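You operate a simulated robot arm through the tools that you are given. There is no shell and no other tool.

Carry out the task below with a simulated robot arm. There is one attempt and no reset: what you move stays moved.

Task
Put the four rings from the long tray on pegs of their size.
Fine: each peg is marked small, middle or large.
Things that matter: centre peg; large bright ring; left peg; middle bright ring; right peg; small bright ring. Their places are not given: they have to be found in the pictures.

It is judged by the outcome, as a careful person would: the job done as asked, and still so three seconds after it is handed in. It fails if anything else is knocked over, pushed out of place, dropped, spilled or broken.

Robot
A 6-joint arm with a two-finger gripper, fixed in place. Base frame: the origin is at the foot of the arm, x ahead of it, y to its left, z up. Units: m, degrees, N and s.
Its first joint turns from -166.0 to 166.0 degrees. Payload 2.45 kg.
The TCP is the grasp point between the finger pads, 0.02 m short of the fingertips. In the tool frame z runs along the fingers and y along their closing line. The gripper opens to 0.14 m. The gripper's body begins 0.168 m behind the TCP.
Orientation is told as [roll, pitch, yaw] about the base's x, y, z axes, in that order, counted from this pose: with the fingers straight down and closing along the base's y, the tool's x points along the base's -x, its y along +y and its z along -z.

Tools
- The arm moves only by the tool move_arm. Its arguments are lists of equal length, an entry for each row: "slide": the shift along the tool's x, y, z in m, a list of three; "dr": the turn, a rotation vector about the tool's x, y, z in degrees, a list of three; "hand": the finger opening in m, from 0 to 0.14. In form: {"slide": [[dx, dy, dz], ...], "dr": [[wx, wy, wz], ...], "hand": [hand, ...]}. A call has 1 to 20 rows; each row is the pose to reach, as a shift and turn from the pose commanded when the call began, along the tool's axes at that moment. Each row takes 0.2 s and may step no farther than 0.05 m and 8.6 degrees from the row before; otherwise, or with a gripper value out of range, the whole call is refused. Where a pose cannot be reached the arm comes as near as it can. A force on the tool above 40 N (or 10 N above the force at the start of the call, whichever is more), or a blocked arm, ends the call early, and 0.2 s more pass. Each finger travels about 0.045 m/s and halts on what it meets, pressing with about 28 N; the grip force reading is that of the motor and also rises with nothing between the fingers. The clock runs only during rows and for 0.2 s after the last one: add rows that repeat a pose to give the fingers time. The reply holds the time, the measured pose of the TCP, the force on the tool along the base axes, the opening and the grip force, in the units named above and with some noise, with the torque about the TCP (base axes, N m) and any sound that the robot's microphone picked up.
- Cameras (640 x 400 px; columns grow to the right, rows downward): "scene" is fixed at [0.0415, -0.4999, 1.4992]; the picture's right is [0.41, -0.91, 0.00], its down [-0.31, -0.14, -0.94] and it looks along [0.86, 0.39, -0.34] (base axes); focal length 320 px, centre (320, 200). "wrist" rides on the gripper at [0.078, 0.011, -0.209] in the tool frame; the picture's right is [-0.14, 0.99, 0.00], its down [-0.92, -0.13, -0.37] and it looks along [-0.36, -0.05, 0.93] (tool axes); focal length 280 px, centre (320, 200).
- camera(camera): a new picture of that camera. The clock stands still meanwhile.
- point_at(camera, pixels): for up to 12 pixels [column, row] of the newest picture of that camera ("zoom" is the newest enlarged one), the place [x, y, z] in the base frame of the surface seen there, good to about 0.003 m, but the place of the scene camera against the robot may be out by one fixed shift of up to 0.012 m in any direction. The clock stands still meanwhile.
- enlarge(camera, box): a new picture of the part [left, top, right, bottom] of that camera's present view, enlarged. The clock stands still meanwhile.
- hand_in(): hands the job in; it is judged then, once.

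Leave the gripper open and the arm clear of the work at the hand-in unless told otherwise.

The tools are called after "Call:" by a JSON object that holds its "op" and its "data". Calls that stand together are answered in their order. move_arm: Moves the arm, as the interface text tells. Its arguments: {"type":"object","properties":{"slide":{"type":"array","items":{"type":"array","items":{"type":"number"}}},"dr":{"type":"array","items":{"type":"array","items":{"type":"number"}}},"hand":{"type":"array","items":{"type":"number"}}},"required":["slide","dr","hand"]} The other tools are called the same way: camera (camera) takes a picture; point_at (camera, pixels) gives the place of the surface under pixels of a picture; enlarge (camera, box) takes an enlarged picture of a part of a camera's view; hand_in () hands the job in.

At the start:

```text
clock: 0.0
position: [0.7226, -0.2268, 1.2789]
orientation: [0.0, 0.0, 0.0]
ft_force: [-0.7, 0.6, 0.0]
moment: [-0.03, -0.02, 0.0]
width: 0.14
grasp_force: 0.0
```

scene: 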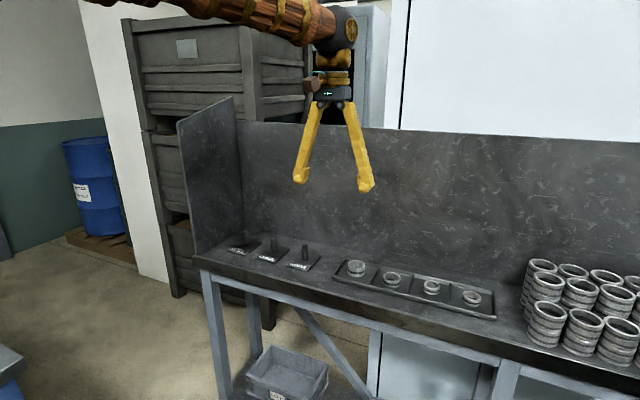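
wrist: 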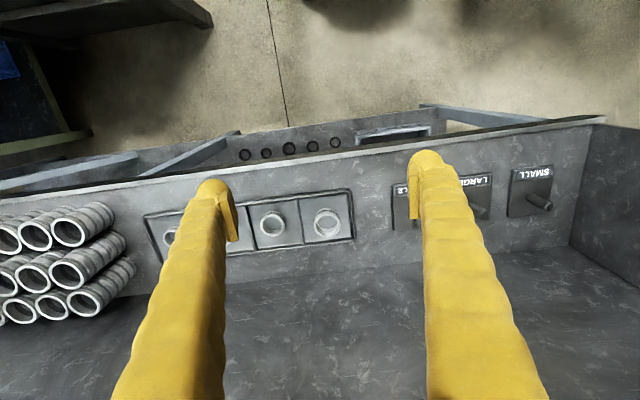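

I see three pegs with labels on the bench (scene, about 240–305, 245) and a long tray with four compartments (about 355–475, 270–300). I will enlarge both areas to read the labels and the rings.

Call:
{"op": "enlarge", "data": {"camera": "scene", "box": [210, 220, 340, 300]}}

Call:
{"op": "enlarge", "data": {"camera": "scene", "box": [325, 245, 505, 330]}}

Call:
{"op": "enlarge", "data": {"camera": "wrist", "box": [380, 130, 600, 270]}}

Call:
{"op": "enlarge", "data": {"camera": "wrist", "box": [130, 120, 380, 280]}}

```text
4.92 times, centred on (275, 260) of scene
```

zoom: 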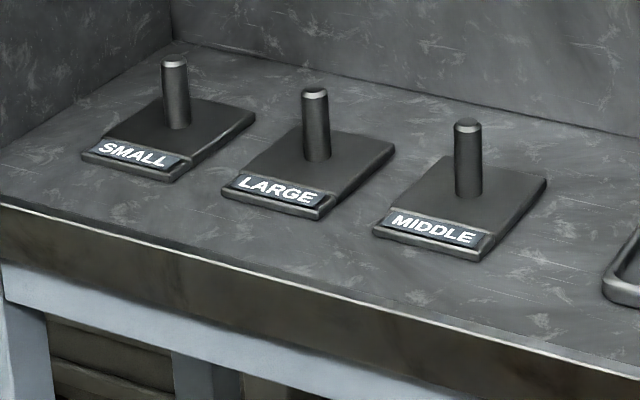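

```text
3.56 times, centred on (415, 288) of scene
```

zoom: 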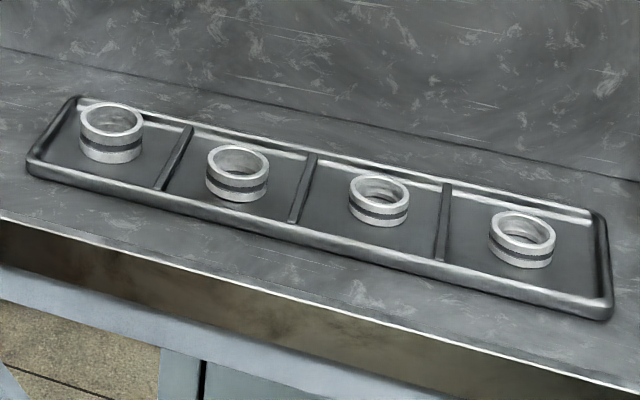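

```text
2.86 times, centred on (490, 200) of wrist
```

zoom: 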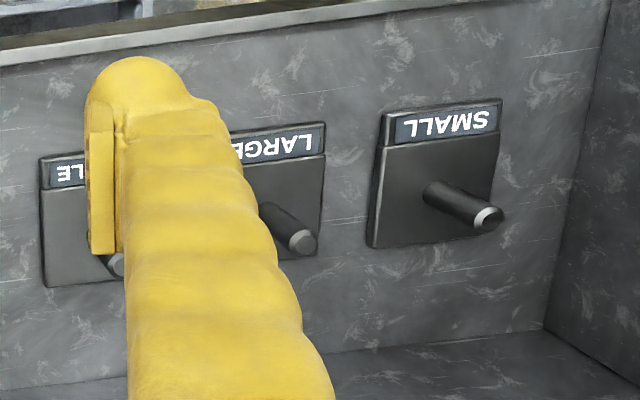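

```text
2.50 times, centred on (255, 200) of wrist
```

zoom: 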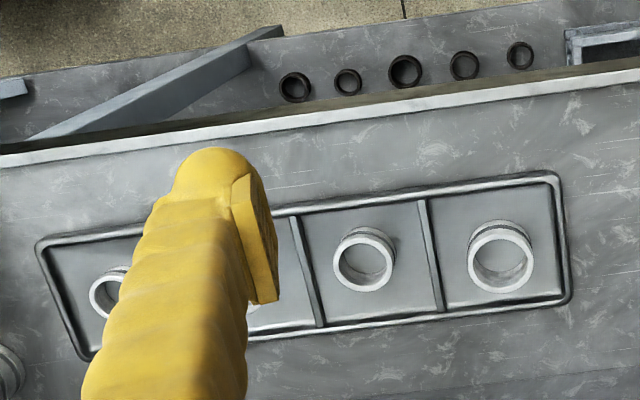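

The pegs read, left to right in the scene view: SMALL, LARGE, MIDDLE. The tray's rings get smaller to the right. Next I measure pegs and ring rims through a fresh scene enlargement.

Call:
{"op": "enlarge", "data": {"camera": "scene", "box": [325, 245, 505, 330]}}

Call:
{"op": "point_at", "data": {"camera": "zoom", "pixels": [[80, 118], [143, 118], [207, 162], [269, 162], [349, 190], [409, 190], [490, 227], [555, 234], [110, 180], [240, 215], [375, 240], [510, 280]]}}

Call:
{"op": "point_at", "data": {"camera": "scene", "pixels": [[245, 234], [273, 240], [305, 247], [240, 251], [267, 258], [298, 266], [330, 260], [400, 320], [450, 270], [310, 245], [230, 240], [270, 285]]}}

```text
3.56 times, centred on (415, 288) of scene
```

zoom: 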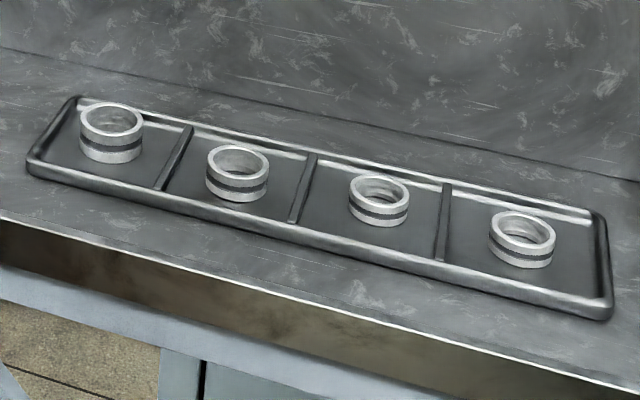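

```text
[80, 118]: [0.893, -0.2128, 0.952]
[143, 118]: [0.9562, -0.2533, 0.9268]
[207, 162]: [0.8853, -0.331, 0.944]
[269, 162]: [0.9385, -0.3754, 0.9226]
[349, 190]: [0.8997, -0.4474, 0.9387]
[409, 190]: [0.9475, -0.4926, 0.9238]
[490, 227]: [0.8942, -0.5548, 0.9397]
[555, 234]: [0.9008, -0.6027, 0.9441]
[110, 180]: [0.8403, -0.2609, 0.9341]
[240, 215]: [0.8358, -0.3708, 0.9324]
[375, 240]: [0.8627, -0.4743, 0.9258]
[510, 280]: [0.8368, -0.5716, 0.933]
```

```text
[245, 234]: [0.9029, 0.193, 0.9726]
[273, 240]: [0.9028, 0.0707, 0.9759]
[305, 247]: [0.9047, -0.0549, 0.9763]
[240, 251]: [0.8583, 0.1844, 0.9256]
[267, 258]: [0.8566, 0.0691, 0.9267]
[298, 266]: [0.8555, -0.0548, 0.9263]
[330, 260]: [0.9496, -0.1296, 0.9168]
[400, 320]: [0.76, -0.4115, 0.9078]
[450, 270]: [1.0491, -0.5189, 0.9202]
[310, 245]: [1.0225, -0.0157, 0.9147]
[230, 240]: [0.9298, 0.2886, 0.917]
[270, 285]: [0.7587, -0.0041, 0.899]
```

Bench top is about z 0.918, peg tops about 0.978 at x≈0.905, and the rings lie at x≈0.895, y≈-0.235, -0.35, -0.465, -0.58. I'll go lower above the tray and look with the wrist camera to measure the rings.

Call:
{"op": "move_arm", "data": {"slide": [[-0.013, -0.025, 0.021], [-0.026, -0.05, 0.043], [-0.039, -0.076, 0.065], [-0.052, -0.102, 0.086], [-0.065, -0.128, 0.107], [-0.0774, -0.153, 0.129], [-0.0774, -0.153, 0.129]], "dr": [[0, 0, 0], [0, 0, 0], [0, 0, 0], [0, 0, 0], [0, 0, 0], [0, 0, 0], [0, 0, 0]], "hand": [0.14, 0.14, 0.14, 0.14, 0.14, 0.14, 0.14]}}

Call:
{"op": "camera", "data": {"camera": "wrist"}}

```text
clock: 1.6
position: [0.8004, -0.3821, 1.1523]
orientation: [0.0, 0.0, -0.1]
ft_force: [1.3, 0.6, -0.4]
moment: [0.04, 0.0, 0.0]
width: 0.1401
grasp_force: 0.1
```

```text
taken
```

wrist: 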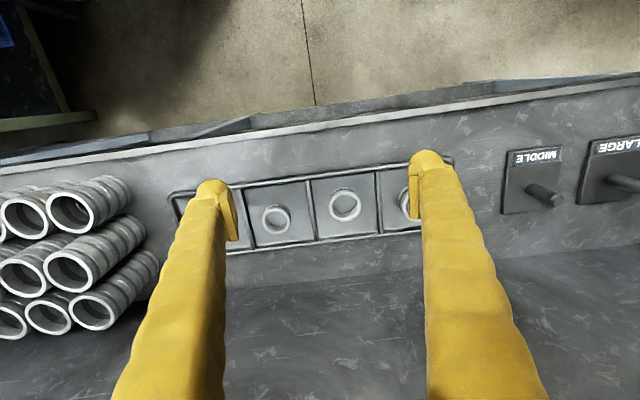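

Rings 2 and 3 are visible between the fingers at (345, 205) and (277, 218), while the fingers hide the others. I'll close the fingers so that all four can be seen.

Call:
{"op": "move_arm", "data": {"slide": [[0, 0, 0], [0, 0, 0], [0, 0, 0], [0, 0, 0], [0, 0, 0], [0, 0, 0], [0, 0, 0], [0, 0, 0], [0, 0, 0]], "dr": [[0, 0, 0], [0, 0, 0], [0, 0, 0], [0, 0, 0], [0, 0, 0], [0, 0, 0], [0, 0, 0], [0, 0, 0], [0, 0, 0]], "hand": [0.005, 0.005, 0.005, 0.005, 0.005, 0.005, 0.005, 0.005, 0.005]}}

Call:
{"op": "camera", "data": {"camera": "wrist"}}

Call:
{"op": "enlarge", "data": {"camera": "wrist", "box": [370, 150, 466, 210]}}

Call:
{"op": "enlarge", "data": {"camera": "wrist", "box": [160, 190, 256, 250]}}

```text
clock: 3.6
position: [0.8005, -0.3815, 1.1515]
orientation: [0.0, 0.0, 0.0]
ft_force: [-0.1, -0.1, 0.0]
moment: [0.01, 0.04, -0.02]
width: 0.005
grasp_force: 0.1
```

```text
taken
```

wrist: 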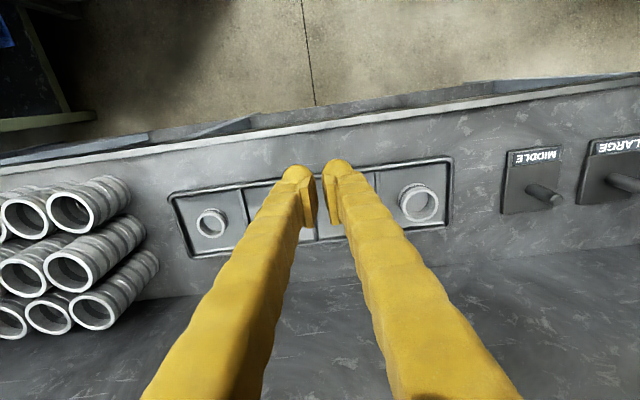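

```text
6.67 times, centred on (418, 180) of wrist
```

zoom: 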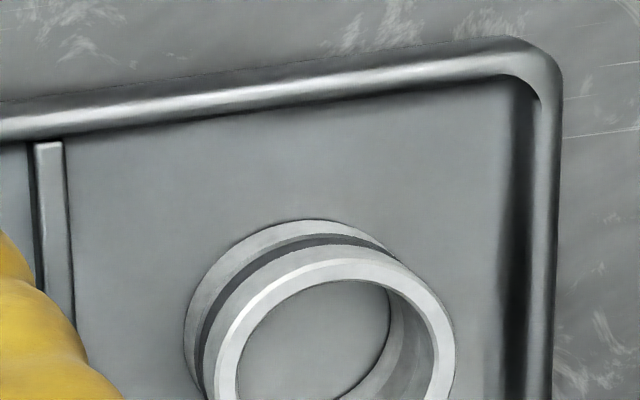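

```text
6.67 times, centred on (208, 220) of wrist
```

zoom: 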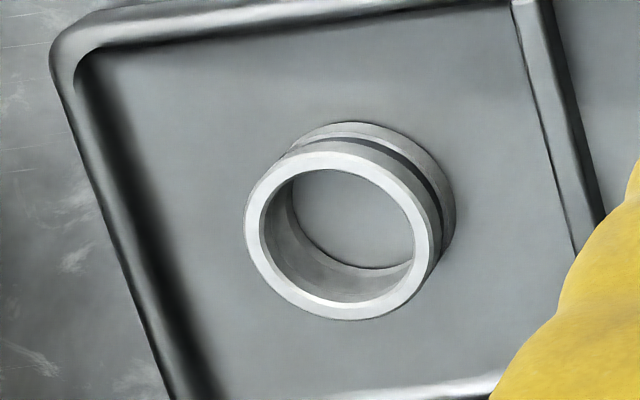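

Now I measure ring 4 on this zoom: outer rim left (246, 225), right (440, 250), top (350, 152), bottom (345, 319), and the tray floor.

Call:
{"op": "point_at", "data": {"camera": "zoom", "pixels": [[252, 225], [432, 250], [320, 158], [350, 313], [395, 300], [275, 180], [340, 220], [200, 330], [60, 40], [540, 60], [400, 395], [415, 180]]}}

Call:
{"op": "enlarge", "data": {"camera": "wrist", "box": [370, 170, 466, 230]}}

```text
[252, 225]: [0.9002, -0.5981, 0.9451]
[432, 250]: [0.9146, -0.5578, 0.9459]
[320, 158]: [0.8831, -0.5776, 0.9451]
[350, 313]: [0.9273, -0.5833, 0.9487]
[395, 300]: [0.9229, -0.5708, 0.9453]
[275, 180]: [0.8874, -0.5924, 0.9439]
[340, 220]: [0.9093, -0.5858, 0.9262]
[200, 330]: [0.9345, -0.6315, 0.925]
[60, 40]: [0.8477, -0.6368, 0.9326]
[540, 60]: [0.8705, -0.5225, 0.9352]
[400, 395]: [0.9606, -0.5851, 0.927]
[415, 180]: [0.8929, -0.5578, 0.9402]
```

```text
6.67 times, centred on (418, 200) of wrist
```

zoom: 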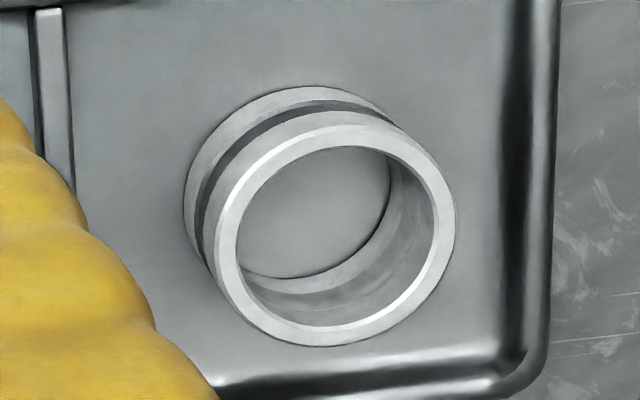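

Ring 4 is centred near (0.906, -0.579), its outer width about 0.045 and its top at z 0.945. Next is ring 1 in the same way on this zoom.

Call:
{"op": "point_at", "data": {"camera": "zoom", "pixels": [[220, 240], [448, 225], [345, 131], [320, 340], [250, 165], [420, 300], [320, 220], [100, 100], [545, 200], [400, 375]]}}

Call:
{"op": "camera", "data": {"camera": "scene"}}

```text
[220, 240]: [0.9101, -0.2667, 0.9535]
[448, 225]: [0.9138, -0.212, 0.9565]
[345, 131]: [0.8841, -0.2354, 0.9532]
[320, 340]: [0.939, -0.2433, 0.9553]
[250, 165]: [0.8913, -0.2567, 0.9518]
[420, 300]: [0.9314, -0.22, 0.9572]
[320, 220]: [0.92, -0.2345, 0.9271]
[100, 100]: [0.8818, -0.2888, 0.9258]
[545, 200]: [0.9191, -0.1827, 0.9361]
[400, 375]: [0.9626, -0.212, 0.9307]
```

```text
taken
```

scene: 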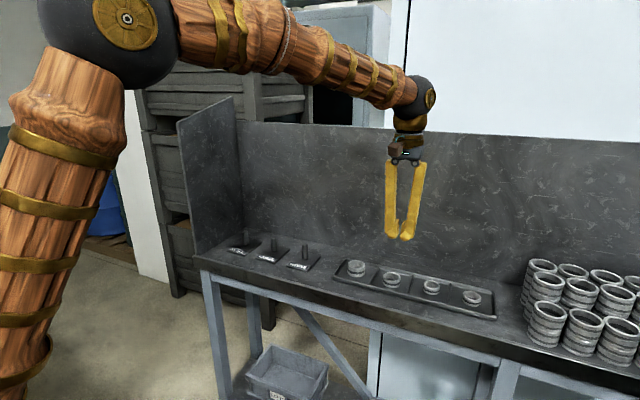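

Ring 1: centre (0.912, -0.239), outer width about 0.056, top z 0.955, so large. I'll open the fingers again to measure rings 2 and 3 between them.

Call:
{"op": "move_arm", "data": {"slide": [[0, 0, 0], [0, 0, 0], [0, 0, 0], [0, 0, 0], [0, 0, 0], [0, 0, 0], [0, 0, 0], [0, 0, 0], [0, 0, 0]], "dr": [[0, 0, 0], [0, 0, 0], [0, 0, 0], [0, 0, 0], [0, 0, 0], [0, 0, 0], [0, 0, 0], [0, 0, 0], [0, 0, 0]], "hand": [0.14, 0.14, 0.14, 0.14, 0.14, 0.14, 0.14, 0.14, 0.14]}}

Call:
{"op": "enlarge", "data": {"camera": "wrist", "box": [248, 170, 376, 250]}}

```text
clock: 5.6
position: [0.8013, -0.3814, 1.1523]
orientation: [0.0, 0.1, 0.1]
ft_force: [-0.2, -0.4, -0.2]
moment: [-0.04, 0.01, -0.02]
width: 0.14
grasp_force: 0.1
```

```text
5.00 times, centred on (312, 210) of wrist
```

zoom: 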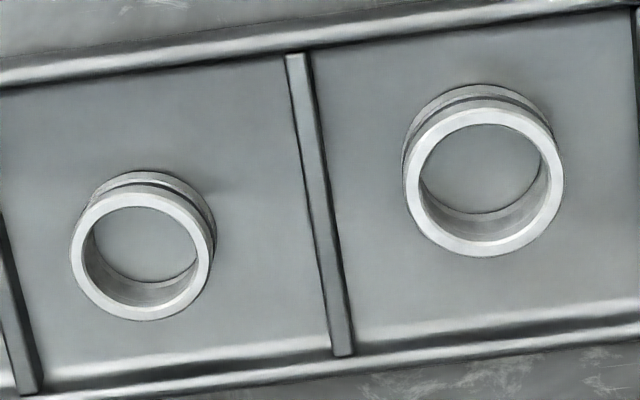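

Ring 3 spans columns 72–211, ring 2 spans 406–562. I measure both.

Call:
{"op": "point_at", "data": {"camera": "zoom", "pixels": [[75, 255], [207, 250], [140, 197], [145, 316], [408, 180], [559, 180], [485, 113], [485, 253], [300, 60], [340, 345], [145, 245], [485, 180]]}}

```text
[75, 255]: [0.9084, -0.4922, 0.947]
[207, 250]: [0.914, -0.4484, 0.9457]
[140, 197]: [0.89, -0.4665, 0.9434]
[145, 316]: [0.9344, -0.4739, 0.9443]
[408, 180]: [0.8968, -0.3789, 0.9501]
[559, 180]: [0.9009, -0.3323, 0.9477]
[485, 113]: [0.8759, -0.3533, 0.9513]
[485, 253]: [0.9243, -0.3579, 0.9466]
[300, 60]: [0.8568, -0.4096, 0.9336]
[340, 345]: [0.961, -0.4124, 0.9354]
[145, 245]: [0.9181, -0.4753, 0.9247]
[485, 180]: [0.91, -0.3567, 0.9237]
```

Rings 3 and 4 both measure about 0.046 wide and 0.02 high (small). Ring 2 is about 0.051 (middle) and ring 1 about 0.056 (large). Next I check the pipe stack near ring 4 for clearance, and the pegs.

Call:
{"op": "camera", "data": {"camera": "wrist"}}

Call:
{"op": "point_at", "data": {"camera": "wrist", "pixels": [[150, 265], [130, 225], [115, 185], [90, 190], [70, 210], [145, 250], [100, 310], [545, 195], [515, 205], [535, 155], [510, 155], [557, 152]]}}

Call:
{"op": "point_at", "data": {"camera": "scene", "pixels": [[525, 285], [525, 300], [530, 262], [545, 260], [540, 300], [560, 330], [528, 320], [545, 272], [575, 265], [600, 270], [530, 340], [535, 280]]}}

```text
taken
```

wrist: 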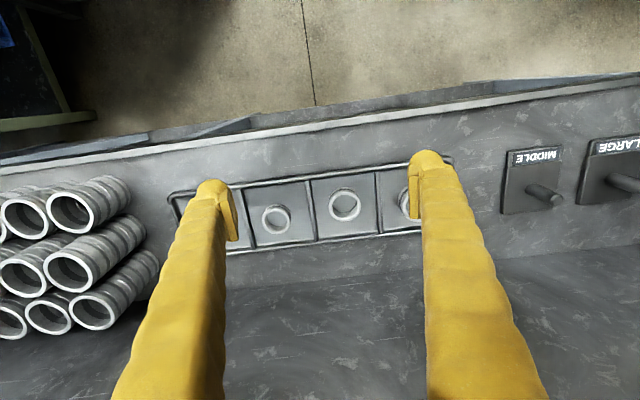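

```text
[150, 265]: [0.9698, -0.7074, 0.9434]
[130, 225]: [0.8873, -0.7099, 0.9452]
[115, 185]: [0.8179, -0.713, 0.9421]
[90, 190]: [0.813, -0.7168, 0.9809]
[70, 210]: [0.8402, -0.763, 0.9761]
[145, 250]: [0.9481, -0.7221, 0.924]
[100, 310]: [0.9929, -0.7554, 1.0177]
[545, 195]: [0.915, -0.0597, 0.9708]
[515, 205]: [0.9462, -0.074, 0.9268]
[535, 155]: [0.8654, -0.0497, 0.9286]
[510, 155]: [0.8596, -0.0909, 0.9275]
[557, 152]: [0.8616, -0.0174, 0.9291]
```

```text
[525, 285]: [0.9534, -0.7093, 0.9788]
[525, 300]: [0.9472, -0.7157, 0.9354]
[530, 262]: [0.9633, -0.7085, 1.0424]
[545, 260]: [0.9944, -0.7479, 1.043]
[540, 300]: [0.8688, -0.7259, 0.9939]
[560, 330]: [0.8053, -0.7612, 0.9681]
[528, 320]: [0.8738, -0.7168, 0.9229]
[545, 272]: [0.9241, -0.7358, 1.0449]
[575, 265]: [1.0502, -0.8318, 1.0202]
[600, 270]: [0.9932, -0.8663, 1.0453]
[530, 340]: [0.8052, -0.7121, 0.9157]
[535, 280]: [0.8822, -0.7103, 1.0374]
```

The pipe stack starts at y < -0.705 and its top is at z 1.045, so ring 4 can be approached. I move above ring 4 at z≈1.03 with the tool vertical, to test the reach.

Call:
{"op": "move_arm", "data": {"slide": [[-0.013, -0.025, 0.015], [-0.026, -0.05, 0.03], [-0.039, -0.074, 0.045], [-0.052, -0.099, 0.061], [-0.066, -0.123, 0.076], [-0.079, -0.148, 0.091], [-0.092, -0.172, 0.107], [-0.105, -0.197, 0.122], [-0.105, -0.197, 0.122], [-0.105, -0.197, 0.122]], "dr": [[0, 0, 0], [0, 0, 0], [0, 0, 0], [0, 0, 0], [0, 0, 0], [0, 0, 0], [0, 0, 0], [0, 0, 0], [0, 0, 0], [0, 0, 0]], "hand": [0.08, 0.08, 0.08, 0.08, 0.08, 0.08, 0.08, 0.08, 0.08, 0.08]}}

Call:
{"op": "camera", "data": {"camera": "wrist"}}

Call:
{"op": "camera", "data": {"camera": "scene"}}

```text
clock: 7.8
position: [0.9044, -0.5761, 1.0292]
orientation: [0.0, -0.1, 0.0]
ft_force: [0.4, -0.7, -0.2]
moment: [0.01, 0.02, 0.01]
width: 0.0797
grasp_force: 0.1
```

```text
taken
```

wrist: 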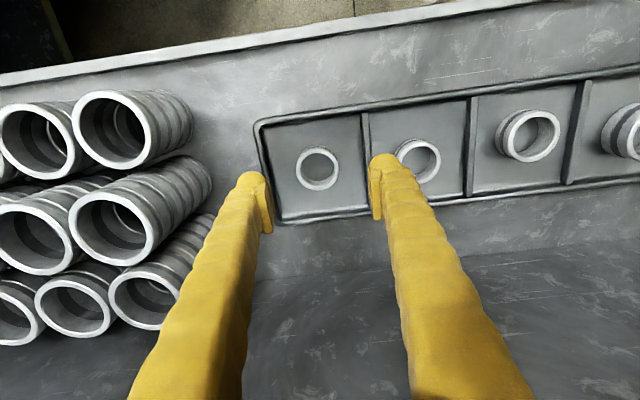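

```text
taken
```

scene: 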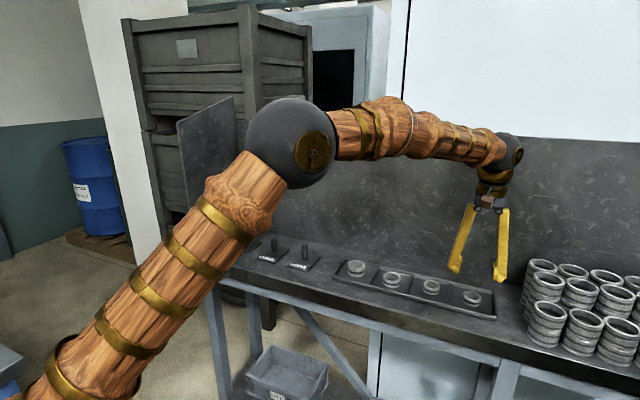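

The arm reaches here with the tool vertical. Ring 4 sits at (317, 167) between the fingers, so I measure its rim more closely.

Call:
{"op": "enlarge", "data": {"camera": "wrist", "box": [269, 137, 365, 197]}}

```text
6.67 times, centred on (317, 167) of wrist
```

zoom: 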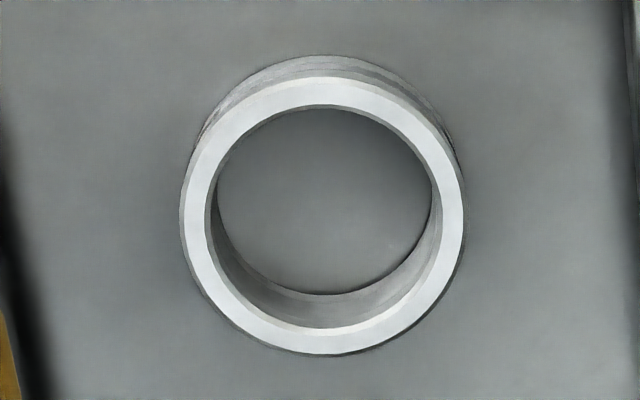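

The rim runs from column 180 to 465 and row 76 to 355. I read opposite points on the flat rim.

Call:
{"op": "point_at", "data": {"camera": "zoom", "pixels": [[194, 212], [451, 216], [324, 90], [321, 341], [230, 125], [415, 305], [415, 122], [232, 305], [320, 210], [100, 210], [560, 210]]}}

```text
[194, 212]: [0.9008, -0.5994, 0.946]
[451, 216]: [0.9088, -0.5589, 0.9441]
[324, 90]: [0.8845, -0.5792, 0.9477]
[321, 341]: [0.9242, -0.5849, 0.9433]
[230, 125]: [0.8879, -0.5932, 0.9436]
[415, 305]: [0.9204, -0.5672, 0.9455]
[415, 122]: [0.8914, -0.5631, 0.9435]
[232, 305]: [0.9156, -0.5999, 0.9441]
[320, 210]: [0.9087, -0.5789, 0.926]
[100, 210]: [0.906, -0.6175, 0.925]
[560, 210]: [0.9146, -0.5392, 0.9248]
```

Ring 4's centre is (0.904, -0.581). I correct 3 mm in y, narrow the opening to 0.065 and descend to TCP z≈0.951 (fingertips about 5 mm above the tray floor).

Call:
{"op": "move_arm", "data": {"slide": [[0, -0.003, 0.01], [0, -0.003, 0.025], [0, -0.003, 0.04], [0, -0.003, 0.055], [0, -0.003, 0.067], [0, -0.003, 0.077], [0, -0.003, 0.077]], "dr": [[0, 0, 0], [0, 0, 0], [0, 0, 0], [0, 0, 0], [0, 0, 0], [0, 0, 0], [0, 0, 0]], "hand": [0.065, 0.065, 0.065, 0.065, 0.065, 0.065, 0.065]}}

Call:
{"op": "camera", "data": {"camera": "wrist"}}

Call:
{"op": "enlarge", "data": {"camera": "scene", "box": [430, 260, 526, 320]}}

```text
clock: 9.4
position: [0.9048, -0.5801, 0.9516]
orientation: [-0.1, 0.0, 0.0]
ft_force: [-0.3, 0.9, 0.9]
moment: [0.03, 0.02, -0.02]
width: 0.0651
grasp_force: 0.0
```

```text
taken
```

wrist: 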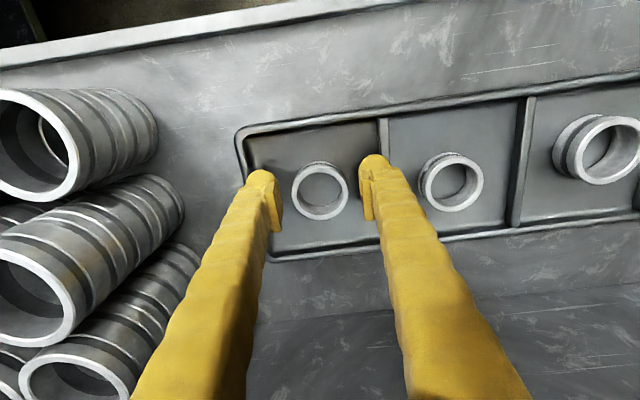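

```text
6.67 times, centred on (478, 290) of scene
```

zoom: 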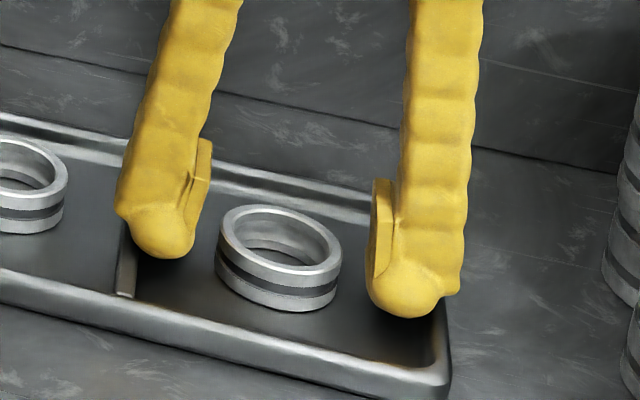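

The fingers straddle ring 4 with clearance and no force. I close on it.

Call:
{"op": "move_arm", "data": {"slide": [[0, 0, 0], [0, 0, 0], [0, 0, 0], [0, 0, 0]], "dr": [[0, 0, 0], [0, 0, 0], [0, 0, 0], [0, 0, 0]], "hand": [0.055, 0.045, 0.035, 0.035]}}

Call:
{"op": "enlarge", "data": {"camera": "scene", "box": [430, 260, 526, 320]}}

```text
clock: 10.4
position: [0.9055, -0.5785, 0.9516]
orientation: [0.0, 0.1, 0.0]
ft_force: [0.0, 0.6, 0.8]
moment: [0.0, 0.04, -0.01]
width: 0.0458
grasp_force: 27.9
```

```text
6.67 times, centred on (478, 290) of scene
```

zoom: 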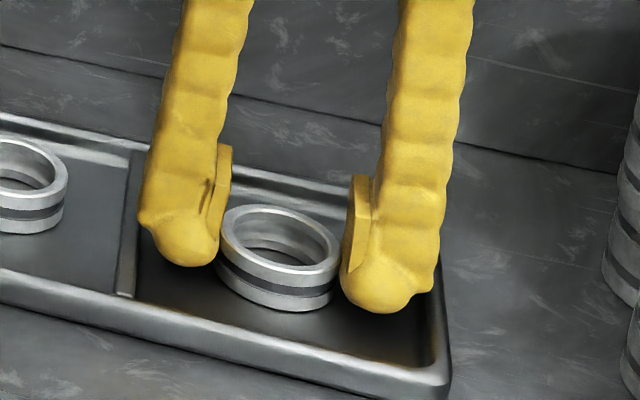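

Ring 4 is gripped at width 0.0458. I lift it straight up by 0.14 first.

Call:
{"op": "move_arm", "data": {"slide": [[0, 0, -0.01], [0, 0, -0.03], [0, 0, -0.06], [0, 0, -0.1], [0, 0, -0.14], [0, 0, -0.14]], "dr": [[0, 0, 0], [0, 0, 0], [0, 0, 0], [0, 0, 0], [0, 0, 0], [0, 0, 0]], "hand": [0.035, 0.035, 0.035, 0.035, 0.035, 0.035]}}

Call:
{"op": "camera", "data": {"camera": "wrist"}}

```text
clock: 11.8
position: [0.9046, -0.579, 1.0916]
orientation: [0.0, 0.0, -0.1]
ft_force: [0.1, -0.2, -0.3]
moment: [-0.01, 0.0, -0.02]
width: 0.0458
grasp_force: 27.9
```

```text
taken
```

wrist: 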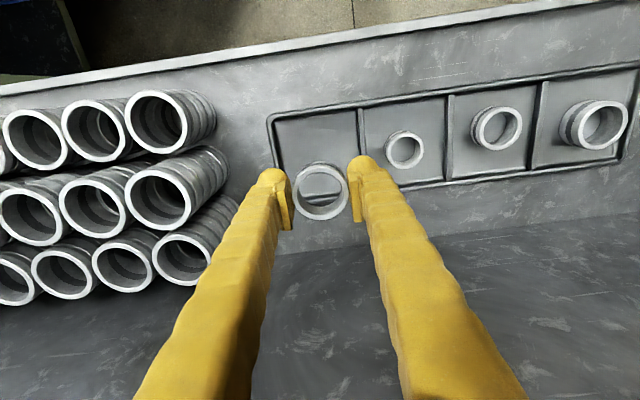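

The ring is held firmly. I carry it at z 1.09 to y≈0.12, between the small and large pegs, to view them with the wrist camera.

Call:
{"op": "move_arm", "data": {"slide": [[0, 0.03, 0], [0, 0.07, 0], [0, 0.113, 0], [0, 0.156, 0], [0, 0.2, 0], [0, 0.244, 0], [0, 0.288, 0], [0, 0.332, 0], [0, 0.376, 0], [0, 0.42, 0], [0, 0.464, 0], [0, 0.508, 0], [0, 0.552, 0], [0, 0.596, 0], [0, 0.64, 0], [0, 0.675, 0], [0, 0.7, 0], [0, 0.7, 0]], "dr": [[0, 0, 0], [0, 0, 0], [0, 0, 0], [0, 0, 0], [0, 0, 0], [0, 0, 0], [0, 0, 0], [0, 0, 0], [0, 0, 0], [0, 0, 0], [0, 0, 0], [0, 0, 0], [0, 0, 0], [0, 0, 0], [0, 0, 0], [0, 0, 0], [0, 0, 0], [0, 0, 0]], "hand": [0.035, 0.035, 0.035, 0.035, 0.035, 0.035, 0.035, 0.035, 0.035, 0.035, 0.035, 0.035, 0.035, 0.035, 0.035, 0.035, 0.035, 0.035]}}

Call:
{"op": "camera", "data": {"camera": "wrist"}}

Call:
{"op": "camera", "data": {"camera": "scene"}}

```text
clock: 15.6
position: [0.9048, 0.1263, 1.0923]
orientation: [0.0, 0.0, 0.1]
ft_force: [-0.2, 0.0, -0.8]
moment: [-0.01, 0.04, -0.01]
width: 0.0459
grasp_force: 28.0
```

```text
taken
```

wrist: 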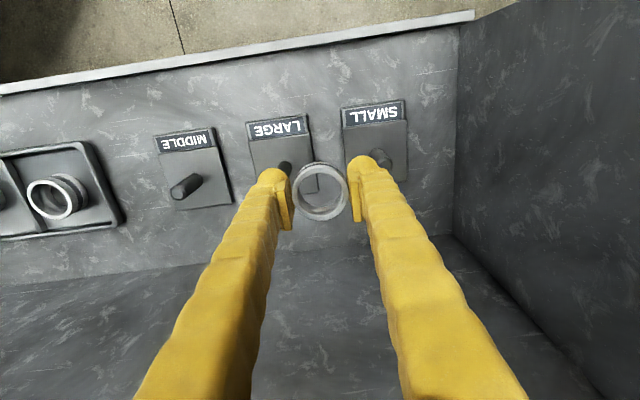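

```text
taken
```

scene: 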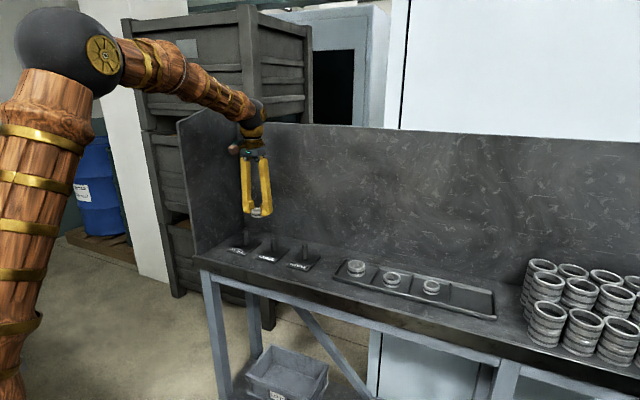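

The small peg is at about (382, 157), partly behind the right finger. I enlarge there and also check the side panel on the right.

Call:
{"op": "enlarge", "data": {"camera": "wrist", "box": [336, 95, 432, 195]}}

Call:
{"op": "point_at", "data": {"camera": "wrist", "pixels": [[460, 150], [480, 130], [560, 100], [452, 200], [171, 196], [195, 181], [285, 165], [386, 158], [190, 205], [400, 195], [350, 135], [405, 130]]}}

```text
4.00 times, centred on (384, 145) of wrist
```

zoom: 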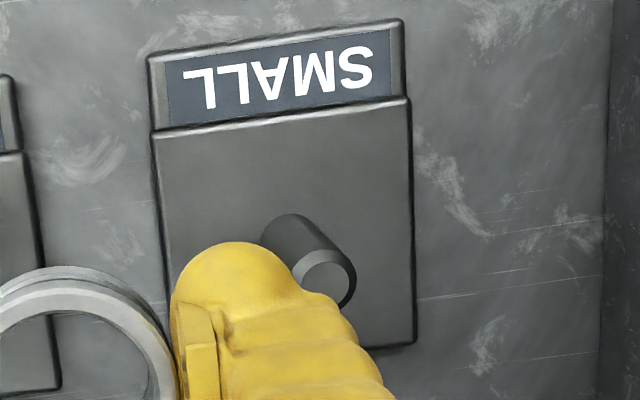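

```text
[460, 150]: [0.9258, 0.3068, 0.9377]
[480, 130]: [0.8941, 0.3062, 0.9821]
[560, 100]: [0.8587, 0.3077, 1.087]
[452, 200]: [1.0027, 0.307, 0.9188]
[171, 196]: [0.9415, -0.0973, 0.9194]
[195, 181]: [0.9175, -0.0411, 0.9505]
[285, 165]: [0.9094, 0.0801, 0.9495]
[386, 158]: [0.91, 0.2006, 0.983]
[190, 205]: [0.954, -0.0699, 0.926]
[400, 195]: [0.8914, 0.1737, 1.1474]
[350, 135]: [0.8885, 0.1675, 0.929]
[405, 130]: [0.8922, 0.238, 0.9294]
```

The small peg's top disc is centred at about (327, 277) of the zoom. I take points on it.

Call:
{"op": "point_at", "data": {"camera": "zoom", "pixels": [[318, 265], [330, 270], [335, 280], [322, 262], [340, 265], [325, 275], [345, 290], [300, 240], [158, 140], [410, 110], [412, 340], [152, 60]]}}

```text
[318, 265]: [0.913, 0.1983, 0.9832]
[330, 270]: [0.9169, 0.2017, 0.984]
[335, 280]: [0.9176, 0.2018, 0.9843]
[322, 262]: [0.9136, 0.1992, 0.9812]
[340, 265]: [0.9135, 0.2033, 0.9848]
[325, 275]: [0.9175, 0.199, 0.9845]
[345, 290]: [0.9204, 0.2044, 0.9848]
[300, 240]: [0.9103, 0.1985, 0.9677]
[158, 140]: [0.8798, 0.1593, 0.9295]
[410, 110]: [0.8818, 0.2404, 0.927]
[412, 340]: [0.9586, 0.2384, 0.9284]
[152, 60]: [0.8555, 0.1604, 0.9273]
```

The peg top reads about (0.916, 0.201, 0.984), but partly occluded. I shift 0.05 m to the right (-y) for an unobstructed view.

Call:
{"op": "move_arm", "data": {"slide": [[0, -0.025, 0], [0, -0.05, 0], [0, -0.05, 0]], "dr": [[0, 0, 0], [0, 0, 0], [0, 0, 0]], "hand": [0.035, 0.035, 0.035]}}

Call:
{"op": "enlarge", "data": {"camera": "wrist", "box": [370, 100, 466, 200]}}

```text
clock: 16.4
position: [0.9064, 0.0728, 1.0926]
orientation: [0.0, 0.0, 0.0]
ft_force: [-0.8, -0.5, -0.7]
moment: [0.0, 0.0, -0.01]
width: 0.0459
grasp_force: 27.6
```

```text
4.00 times, centred on (418, 150) of wrist
```

zoom: 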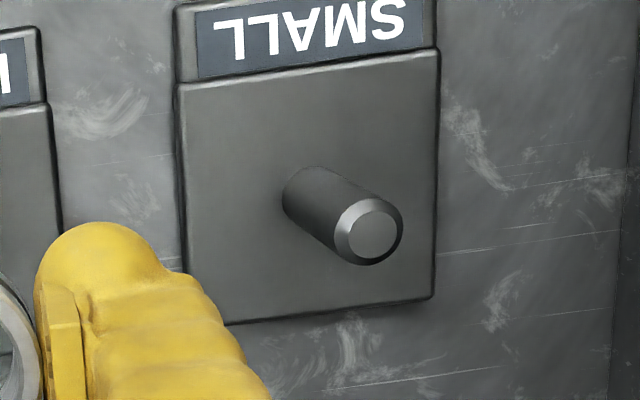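

The peg's top disc is now fully visible, centred at (374, 237). I measure it with points around it.

Call:
{"op": "point_at", "data": {"camera": "zoom", "pixels": [[374, 237], [362, 237], [386, 237], [374, 225], [374, 249], [366, 230], [382, 245], [382, 228], [190, 90], [432, 60], [430, 290], [230, 315]]}}

```text
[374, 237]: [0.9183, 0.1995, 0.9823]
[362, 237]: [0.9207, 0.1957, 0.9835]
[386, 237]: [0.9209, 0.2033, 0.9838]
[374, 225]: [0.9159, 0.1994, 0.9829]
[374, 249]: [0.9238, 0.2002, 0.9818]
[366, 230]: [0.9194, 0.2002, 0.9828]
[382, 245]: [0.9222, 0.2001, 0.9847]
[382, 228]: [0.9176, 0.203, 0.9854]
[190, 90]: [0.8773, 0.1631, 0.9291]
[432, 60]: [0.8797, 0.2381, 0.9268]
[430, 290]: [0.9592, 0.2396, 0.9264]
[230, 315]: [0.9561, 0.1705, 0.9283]
```

Peg centre is about (0.919, 0.200), top z 0.983. To avoid arm-position noise, I measure the held ring in the same pose.

Call:
{"op": "enlarge", "data": {"camera": "wrist", "box": [272, 150, 368, 230]}}

```text
5.00 times, centred on (320, 190) of wrist
```

zoom: 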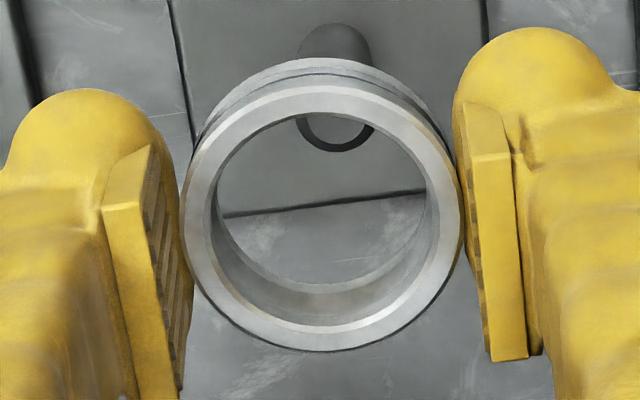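

The held ring's rim spans columns 186–461 and rows 85–350. I take rim points.

Call:
{"op": "point_at", "data": {"camera": "zoom", "pixels": [[199, 218], [448, 214], [322, 97], [322, 337], [235, 130], [412, 300], [410, 132], [236, 303]]}}

Call:
{"op": "move_arm", "data": {"slide": [[0, 0, 0]], "dr": [[0, 0, 0]], "hand": [0.035]}}

```text
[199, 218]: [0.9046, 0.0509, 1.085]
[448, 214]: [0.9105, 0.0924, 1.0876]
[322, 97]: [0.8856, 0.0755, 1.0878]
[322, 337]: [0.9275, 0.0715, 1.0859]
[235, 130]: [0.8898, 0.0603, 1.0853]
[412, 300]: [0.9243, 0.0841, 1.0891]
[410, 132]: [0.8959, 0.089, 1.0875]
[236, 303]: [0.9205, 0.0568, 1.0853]
```

```text
clock: 16.8
position: [0.9064, 0.0734, 1.0926]
orientation: [-0.1, 0.0, 0.1]
ft_force: [-0.5, 0.1, -0.6]
moment: [0.0, -0.03, -0.01]
width: 0.046
grasp_force: 28.1
```

The ring's centre is at (0.907, 0.0726), its top at z 1.087. I move +0.0117 in x and +0.1274 in y to bring it over the small peg, still high.

Call:
{"op": "move_arm", "data": {"slide": [[-0.004, 0.035, 0], [-0.008, 0.075, 0], [-0.0117, 0.115, 0], [-0.0117, 0.1274, 0], [-0.0117, 0.1274, 0], [-0.0117, 0.1274, 0.03], [-0.0117, 0.1274, 0.06], [-0.0117, 0.1274, 0.06]], "dr": [[0, 0, 0], [0, 0, 0], [0, 0, 0], [0, 0, 0], [0, 0, 0], [0, 0, 0], [0, 0, 0], [0, 0, 0]], "hand": [0.035, 0.035, 0.035, 0.035, 0.035, 0.035, 0.035, 0.035]}}

Call:
{"op": "enlarge", "data": {"camera": "wrist", "box": [240, 110, 400, 240]}}

Call:
{"op": "enlarge", "data": {"camera": "scene", "box": [200, 190, 320, 275]}}

```text
clock: 18.6
position: [0.9187, 0.2003, 1.0312]
orientation: [0.0, 0.1, 0.0]
ft_force: [0.7, 0.6, -0.6]
moment: [-0.02, 0.03, -0.03]
width: 0.0456
grasp_force: 27.4
```

```text
3.08 times, centred on (320, 175) of wrist
```

zoom: 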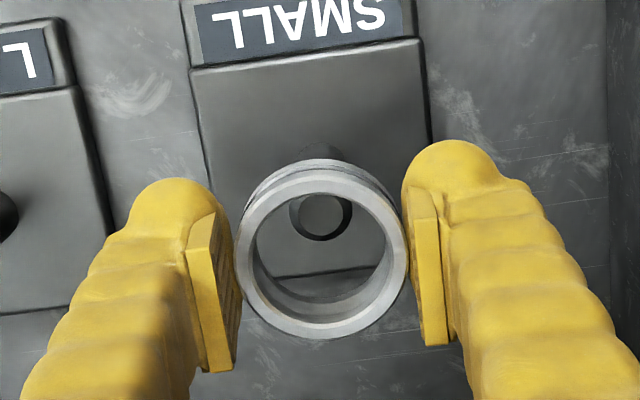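

```text
4.71 times, centred on (260, 232) of scene
```

zoom: 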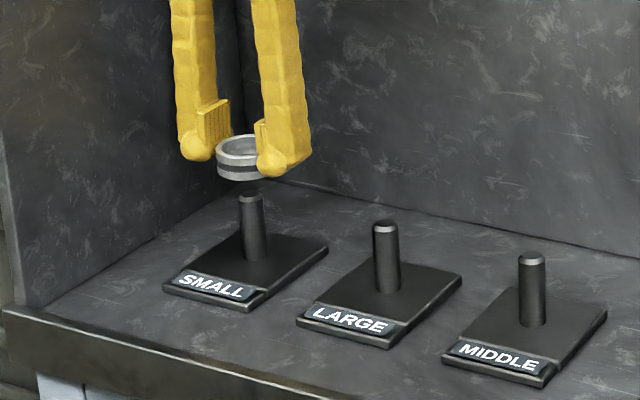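

The peg shows through the ring's bore at (321, 215) of the wrist zoom, and the scene view agrees. One relative check follows before lowering, on a fresh zoom.

Call:
{"op": "enlarge", "data": {"camera": "wrist", "box": [272, 150, 368, 230]}}

Call:
{"op": "point_at", "data": {"camera": "zoom", "pixels": [[199, 218], [448, 214], [322, 97], [322, 337], [235, 130], [412, 300], [410, 132], [236, 303], [320, 145], [330, 150], [310, 145], [325, 140]]}}

```text
5.00 times, centred on (320, 190) of wrist
```

zoom: 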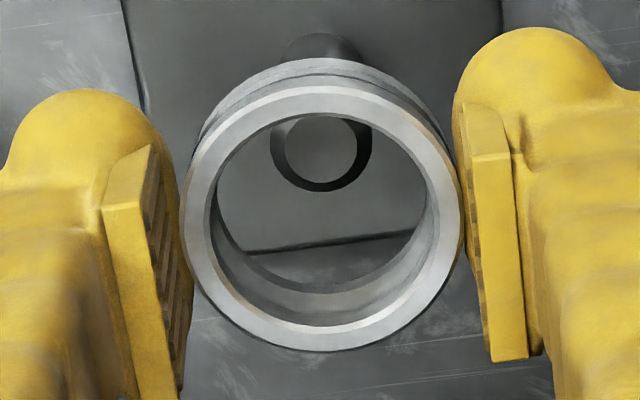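

```text
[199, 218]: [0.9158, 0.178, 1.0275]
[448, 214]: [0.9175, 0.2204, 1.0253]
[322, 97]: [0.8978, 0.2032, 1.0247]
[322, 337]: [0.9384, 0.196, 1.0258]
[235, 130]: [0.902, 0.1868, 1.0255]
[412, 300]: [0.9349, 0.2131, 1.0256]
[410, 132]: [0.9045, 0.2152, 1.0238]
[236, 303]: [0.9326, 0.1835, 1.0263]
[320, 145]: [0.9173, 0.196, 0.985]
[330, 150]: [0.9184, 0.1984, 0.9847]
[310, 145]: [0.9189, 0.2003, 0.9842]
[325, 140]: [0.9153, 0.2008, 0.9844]
```

Ring centre (0.918, 0.1995) against peg (0.918, 0.199): aligned. I lower 0.074 in small steps, which leaves about 3 mm above the plate.

Call:
{"op": "move_arm", "data": {"slide": [[0, 0, 0.01], [0, 0, 0.02], [0, 0, 0.03], [0, 0, 0.04], [0, 0, 0.05], [0, 0, 0.06], [0, 0, 0.068], [0, 0, 0.074], [0, 0, 0.074]], "dr": [[0, 0, 0], [0, 0, 0], [0, 0, 0], [0, 0, 0], [0, 0, 0], [0, 0, 0], [0, 0, 0], [0, 0, 0], [0, 0, 0]], "hand": [0.035, 0.035, 0.035, 0.035, 0.035, 0.035, 0.035, 0.035, 0.035]}}

Call:
{"op": "enlarge", "data": {"camera": "scene", "box": [215, 215, 300, 275]}}

Call:
{"op": "enlarge", "data": {"camera": "wrist", "box": [240, 110, 400, 240]}}

```text
clock: 20.6
position: [0.9165, 0.1977, 0.9572]
orientation: [0.0, 0.1, 0.0]
ft_force: [0.6, 0.4, -0.4]
moment: [0.02, 0.03, -0.02]
width: 0.0457
grasp_force: 27.5
```

```text
6.67 times, centred on (258, 245) of scene
```

zoom: 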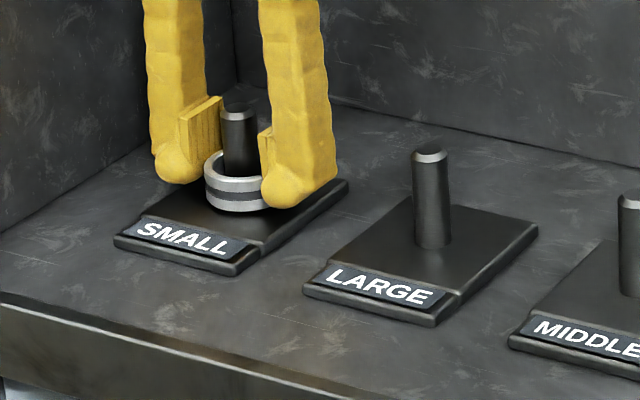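

```text
3.08 times, centred on (320, 175) of wrist
```

zoom: 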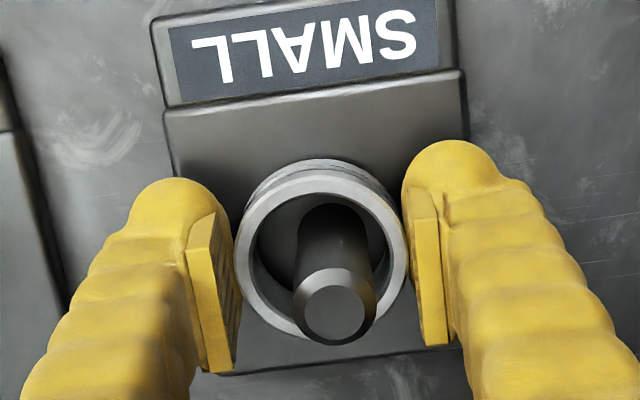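

The ring surrounds the peg, close above the plate. I lower in 1 mm steps until a slight contact force shows.

Call:
{"op": "move_arm", "data": {"slide": [[0, 0, 0.001], [0, 0, 0.002], [0, 0, 0.002]], "dr": [[0, 0, 0], [0, 0, 0], [0, 0, 0]], "hand": [0.035, 0.035, 0.035]}}

```text
clock: 21.4
position: [0.9167, 0.1977, 0.9556]
orientation: [0.0, 0.0, 0.0]
ft_force: [-0.1, -2.9, 7.1]
moment: [-0.06, 0.1, 0.0]
width: 0.0457
grasp_force: 28.3
```

Contact at 7 N: the ring is on the plate. I open to 0.068 and go straight up.

Call:
{"op": "move_arm", "data": {"slide": [[0, 0, -0.001], [0, 0, -0.001], [0, 0, -0.001], [0, 0, -0.001], [0, 0, -0.02], [0, 0, -0.05], [0, 0, -0.09], [0, 0, -0.135], [0, 0, -0.135]], "dr": [[0, 0, 0], [0, 0, 0], [0, 0, 0], [0, 0, 0], [0, 0, 0], [0, 0, 0], [0, 0, 0], [0, 0, 0], [0, 0, 0]], "hand": [0.05, 0.06, 0.068, 0.068, 0.068, 0.068, 0.068, 0.068, 0.068]}}

Call:
{"op": "camera", "data": {"camera": "wrist"}}

Call:
{"op": "enlarge", "data": {"camera": "scene", "box": [215, 215, 335, 280]}}

```text
clock: 23.4
position: [0.9145, 0.1984, 1.0921]
orientation: [0.1, 0.1, 0.0]
ft_force: [0.1, 0.3, 0.3]
moment: [-0.02, 0.02, -0.02]
width: 0.068
grasp_force: 0.0
```

```text
taken
```

wrist: 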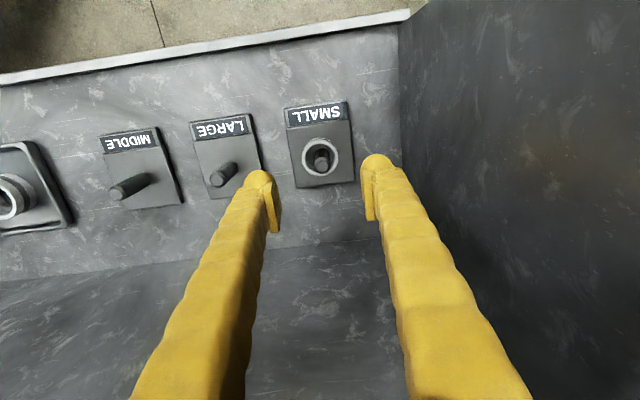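

```text
5.33 times, centred on (275, 248) of scene
```

zoom: 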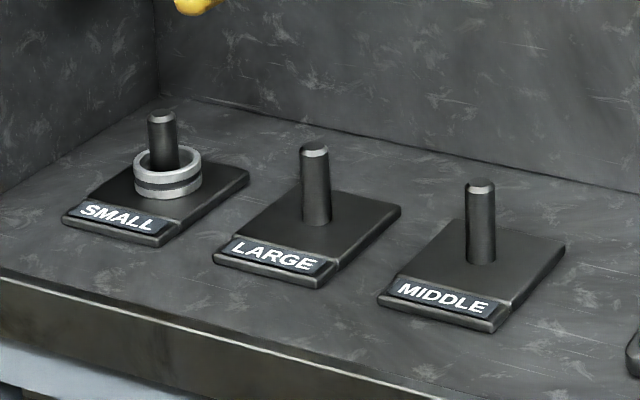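

The first small ring is on its peg. From here I also see the large peg at about (217, 180) and the middle peg at about (118, 192). I enlarge to locate their tops.

Call:
{"op": "enlarge", "data": {"camera": "wrist", "box": [90, 120, 266, 230]}}

```text
3.64 times, centred on (178, 175) of wrist
```

zoom: 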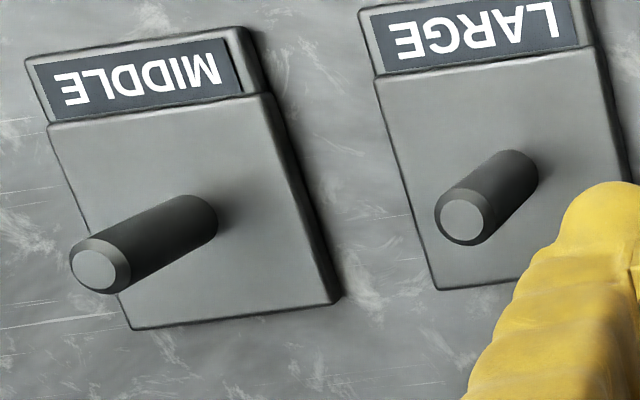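

The middle peg's top is at (94, 269) of this zoom, the large peg's at (460, 220). I read points on both.

Call:
{"op": "point_at", "data": {"camera": "zoom", "pixels": [[94, 269], [84, 269], [104, 269], [94, 260], [94, 280], [460, 221], [450, 221], [470, 221], [460, 212], [460, 230], [60, 140], [270, 105]]}}

```text
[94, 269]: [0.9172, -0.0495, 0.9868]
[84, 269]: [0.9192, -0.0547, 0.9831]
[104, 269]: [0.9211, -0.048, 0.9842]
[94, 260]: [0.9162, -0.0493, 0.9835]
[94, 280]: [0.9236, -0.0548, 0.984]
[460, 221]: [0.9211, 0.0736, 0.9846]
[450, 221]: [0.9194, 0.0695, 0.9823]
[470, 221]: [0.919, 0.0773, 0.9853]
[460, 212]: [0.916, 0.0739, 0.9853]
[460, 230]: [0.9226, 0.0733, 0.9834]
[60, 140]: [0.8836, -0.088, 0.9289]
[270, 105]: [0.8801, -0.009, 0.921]
```

Pegs: large at (0.9195, 0.0735), middle at (0.9195, -0.051), tops 0.984. Now I travel at height to ring 3 near (0.912, -0.470).

Call:
{"op": "move_arm", "data": {"slide": [[0, -0.03, 0], [0, -0.07, 0], [0, -0.113, 0], [0, -0.156, 0], [0, -0.2, 0], [0, -0.244, 0], [0, -0.288, 0], [0, -0.332, 0], [0, -0.376, 0], [0, -0.42, 0], [0, -0.464, 0], [0, -0.508, 0], [0, -0.552, 0], [0, -0.596, 0], [0.002, -0.635, 0.02], [0.004, -0.66, 0.045], [0.004, -0.668, 0.06], [0.004, -0.668, 0.06]], "dr": [[0, 0, 0], [0, 0, 0], [0, 0, 0], [0, 0, 0], [0, 0, 0], [0, 0, 0], [0, 0, 0], [0, 0, 0], [0, 0, 0], [0, 0, 0], [0, 0, 0], [0, 0, 0], [0, 0, 0], [0, 0, 0], [0, 0, 0], [0, 0, 0], [0, 0, 0], [0, 0, 0]], "hand": [0.068, 0.068, 0.068, 0.068, 0.068, 0.068, 0.068, 0.068, 0.068, 0.068, 0.068, 0.068, 0.068, 0.068, 0.068, 0.068, 0.068, 0.068]}}

Call:
{"op": "camera", "data": {"camera": "wrist"}}

```text
clock: 27.2
position: [0.9138, -0.4725, 1.0305]
orientation: [0.0, 0.0, 0.0]
ft_force: [-0.3, 0.5, -0.5]
moment: [-0.03, 0.0, -0.01]
width: 0.068
grasp_force: 0.1
```

```text
taken
```

wrist: 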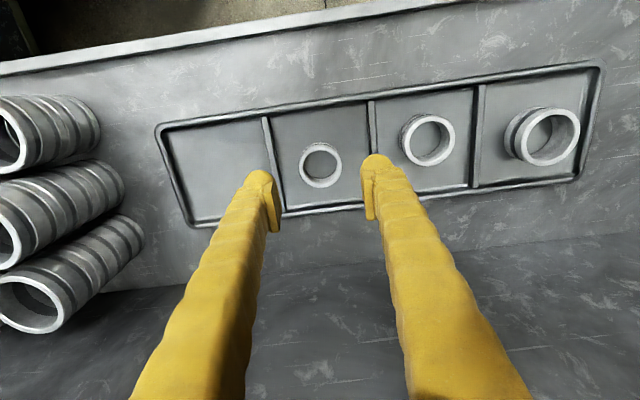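

Ring 3 is at (320, 165) between the fingers. I enlarge it to measure its centre.

Call:
{"op": "enlarge", "data": {"camera": "wrist", "box": [272, 135, 368, 195]}}

```text
6.67 times, centred on (320, 165) of wrist
```

zoom: 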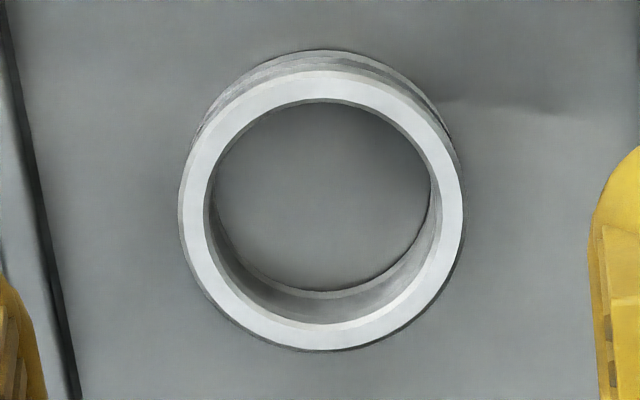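

It spans columns 180–464, the same as ring 4 did at the same height, so it is small. I read rim points.

Call:
{"op": "point_at", "data": {"camera": "zoom", "pixels": [[194, 208], [450, 212], [322, 86], [321, 337], [230, 121], [415, 301], [415, 118], [232, 301]]}}

```text
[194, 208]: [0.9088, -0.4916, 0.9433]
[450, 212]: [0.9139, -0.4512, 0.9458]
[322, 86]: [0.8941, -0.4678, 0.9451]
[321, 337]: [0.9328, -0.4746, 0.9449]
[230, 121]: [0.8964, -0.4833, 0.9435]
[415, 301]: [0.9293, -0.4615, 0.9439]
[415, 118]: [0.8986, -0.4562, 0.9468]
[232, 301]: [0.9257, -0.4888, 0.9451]
```

Centre is (0.912, -0.472), right under the TCP. I narrow to 0.060 to stay clear of the dividers and descend to z≈0.954.

Call:
{"op": "move_arm", "data": {"slide": [[0.001, 0, 0.01], [0.001, 0, 0.025], [0.001, 0, 0.04], [0.001, 0, 0.055], [0.001, 0, 0.067], [0.001, 0, 0.0765], [0.001, 0, 0.0765]], "dr": [[0, 0, 0], [0, 0, 0], [0, 0, 0], [0, 0, 0], [0, 0, 0], [0, 0, 0], [0, 0, 0]], "hand": [0.06, 0.06, 0.06, 0.06, 0.06, 0.06, 0.06]}}

Call:
{"op": "enlarge", "data": {"camera": "scene", "box": [384, 250, 480, 310]}}

```text
clock: 28.8
position: [0.9101, -0.4702, 0.9548]
orientation: [-0.1, 0.0, 0.0]
ft_force: [0.3, 0.6, -0.1]
moment: [-0.02, 0.03, 0.04]
width: 0.06
grasp_force: 0.1
```

```text
6.67 times, centred on (432, 280) of scene
```

zoom: 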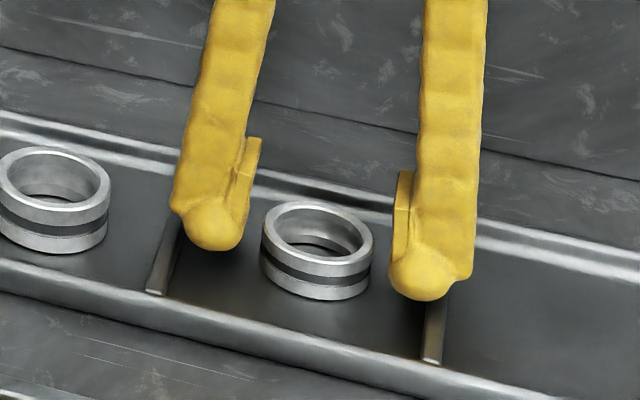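

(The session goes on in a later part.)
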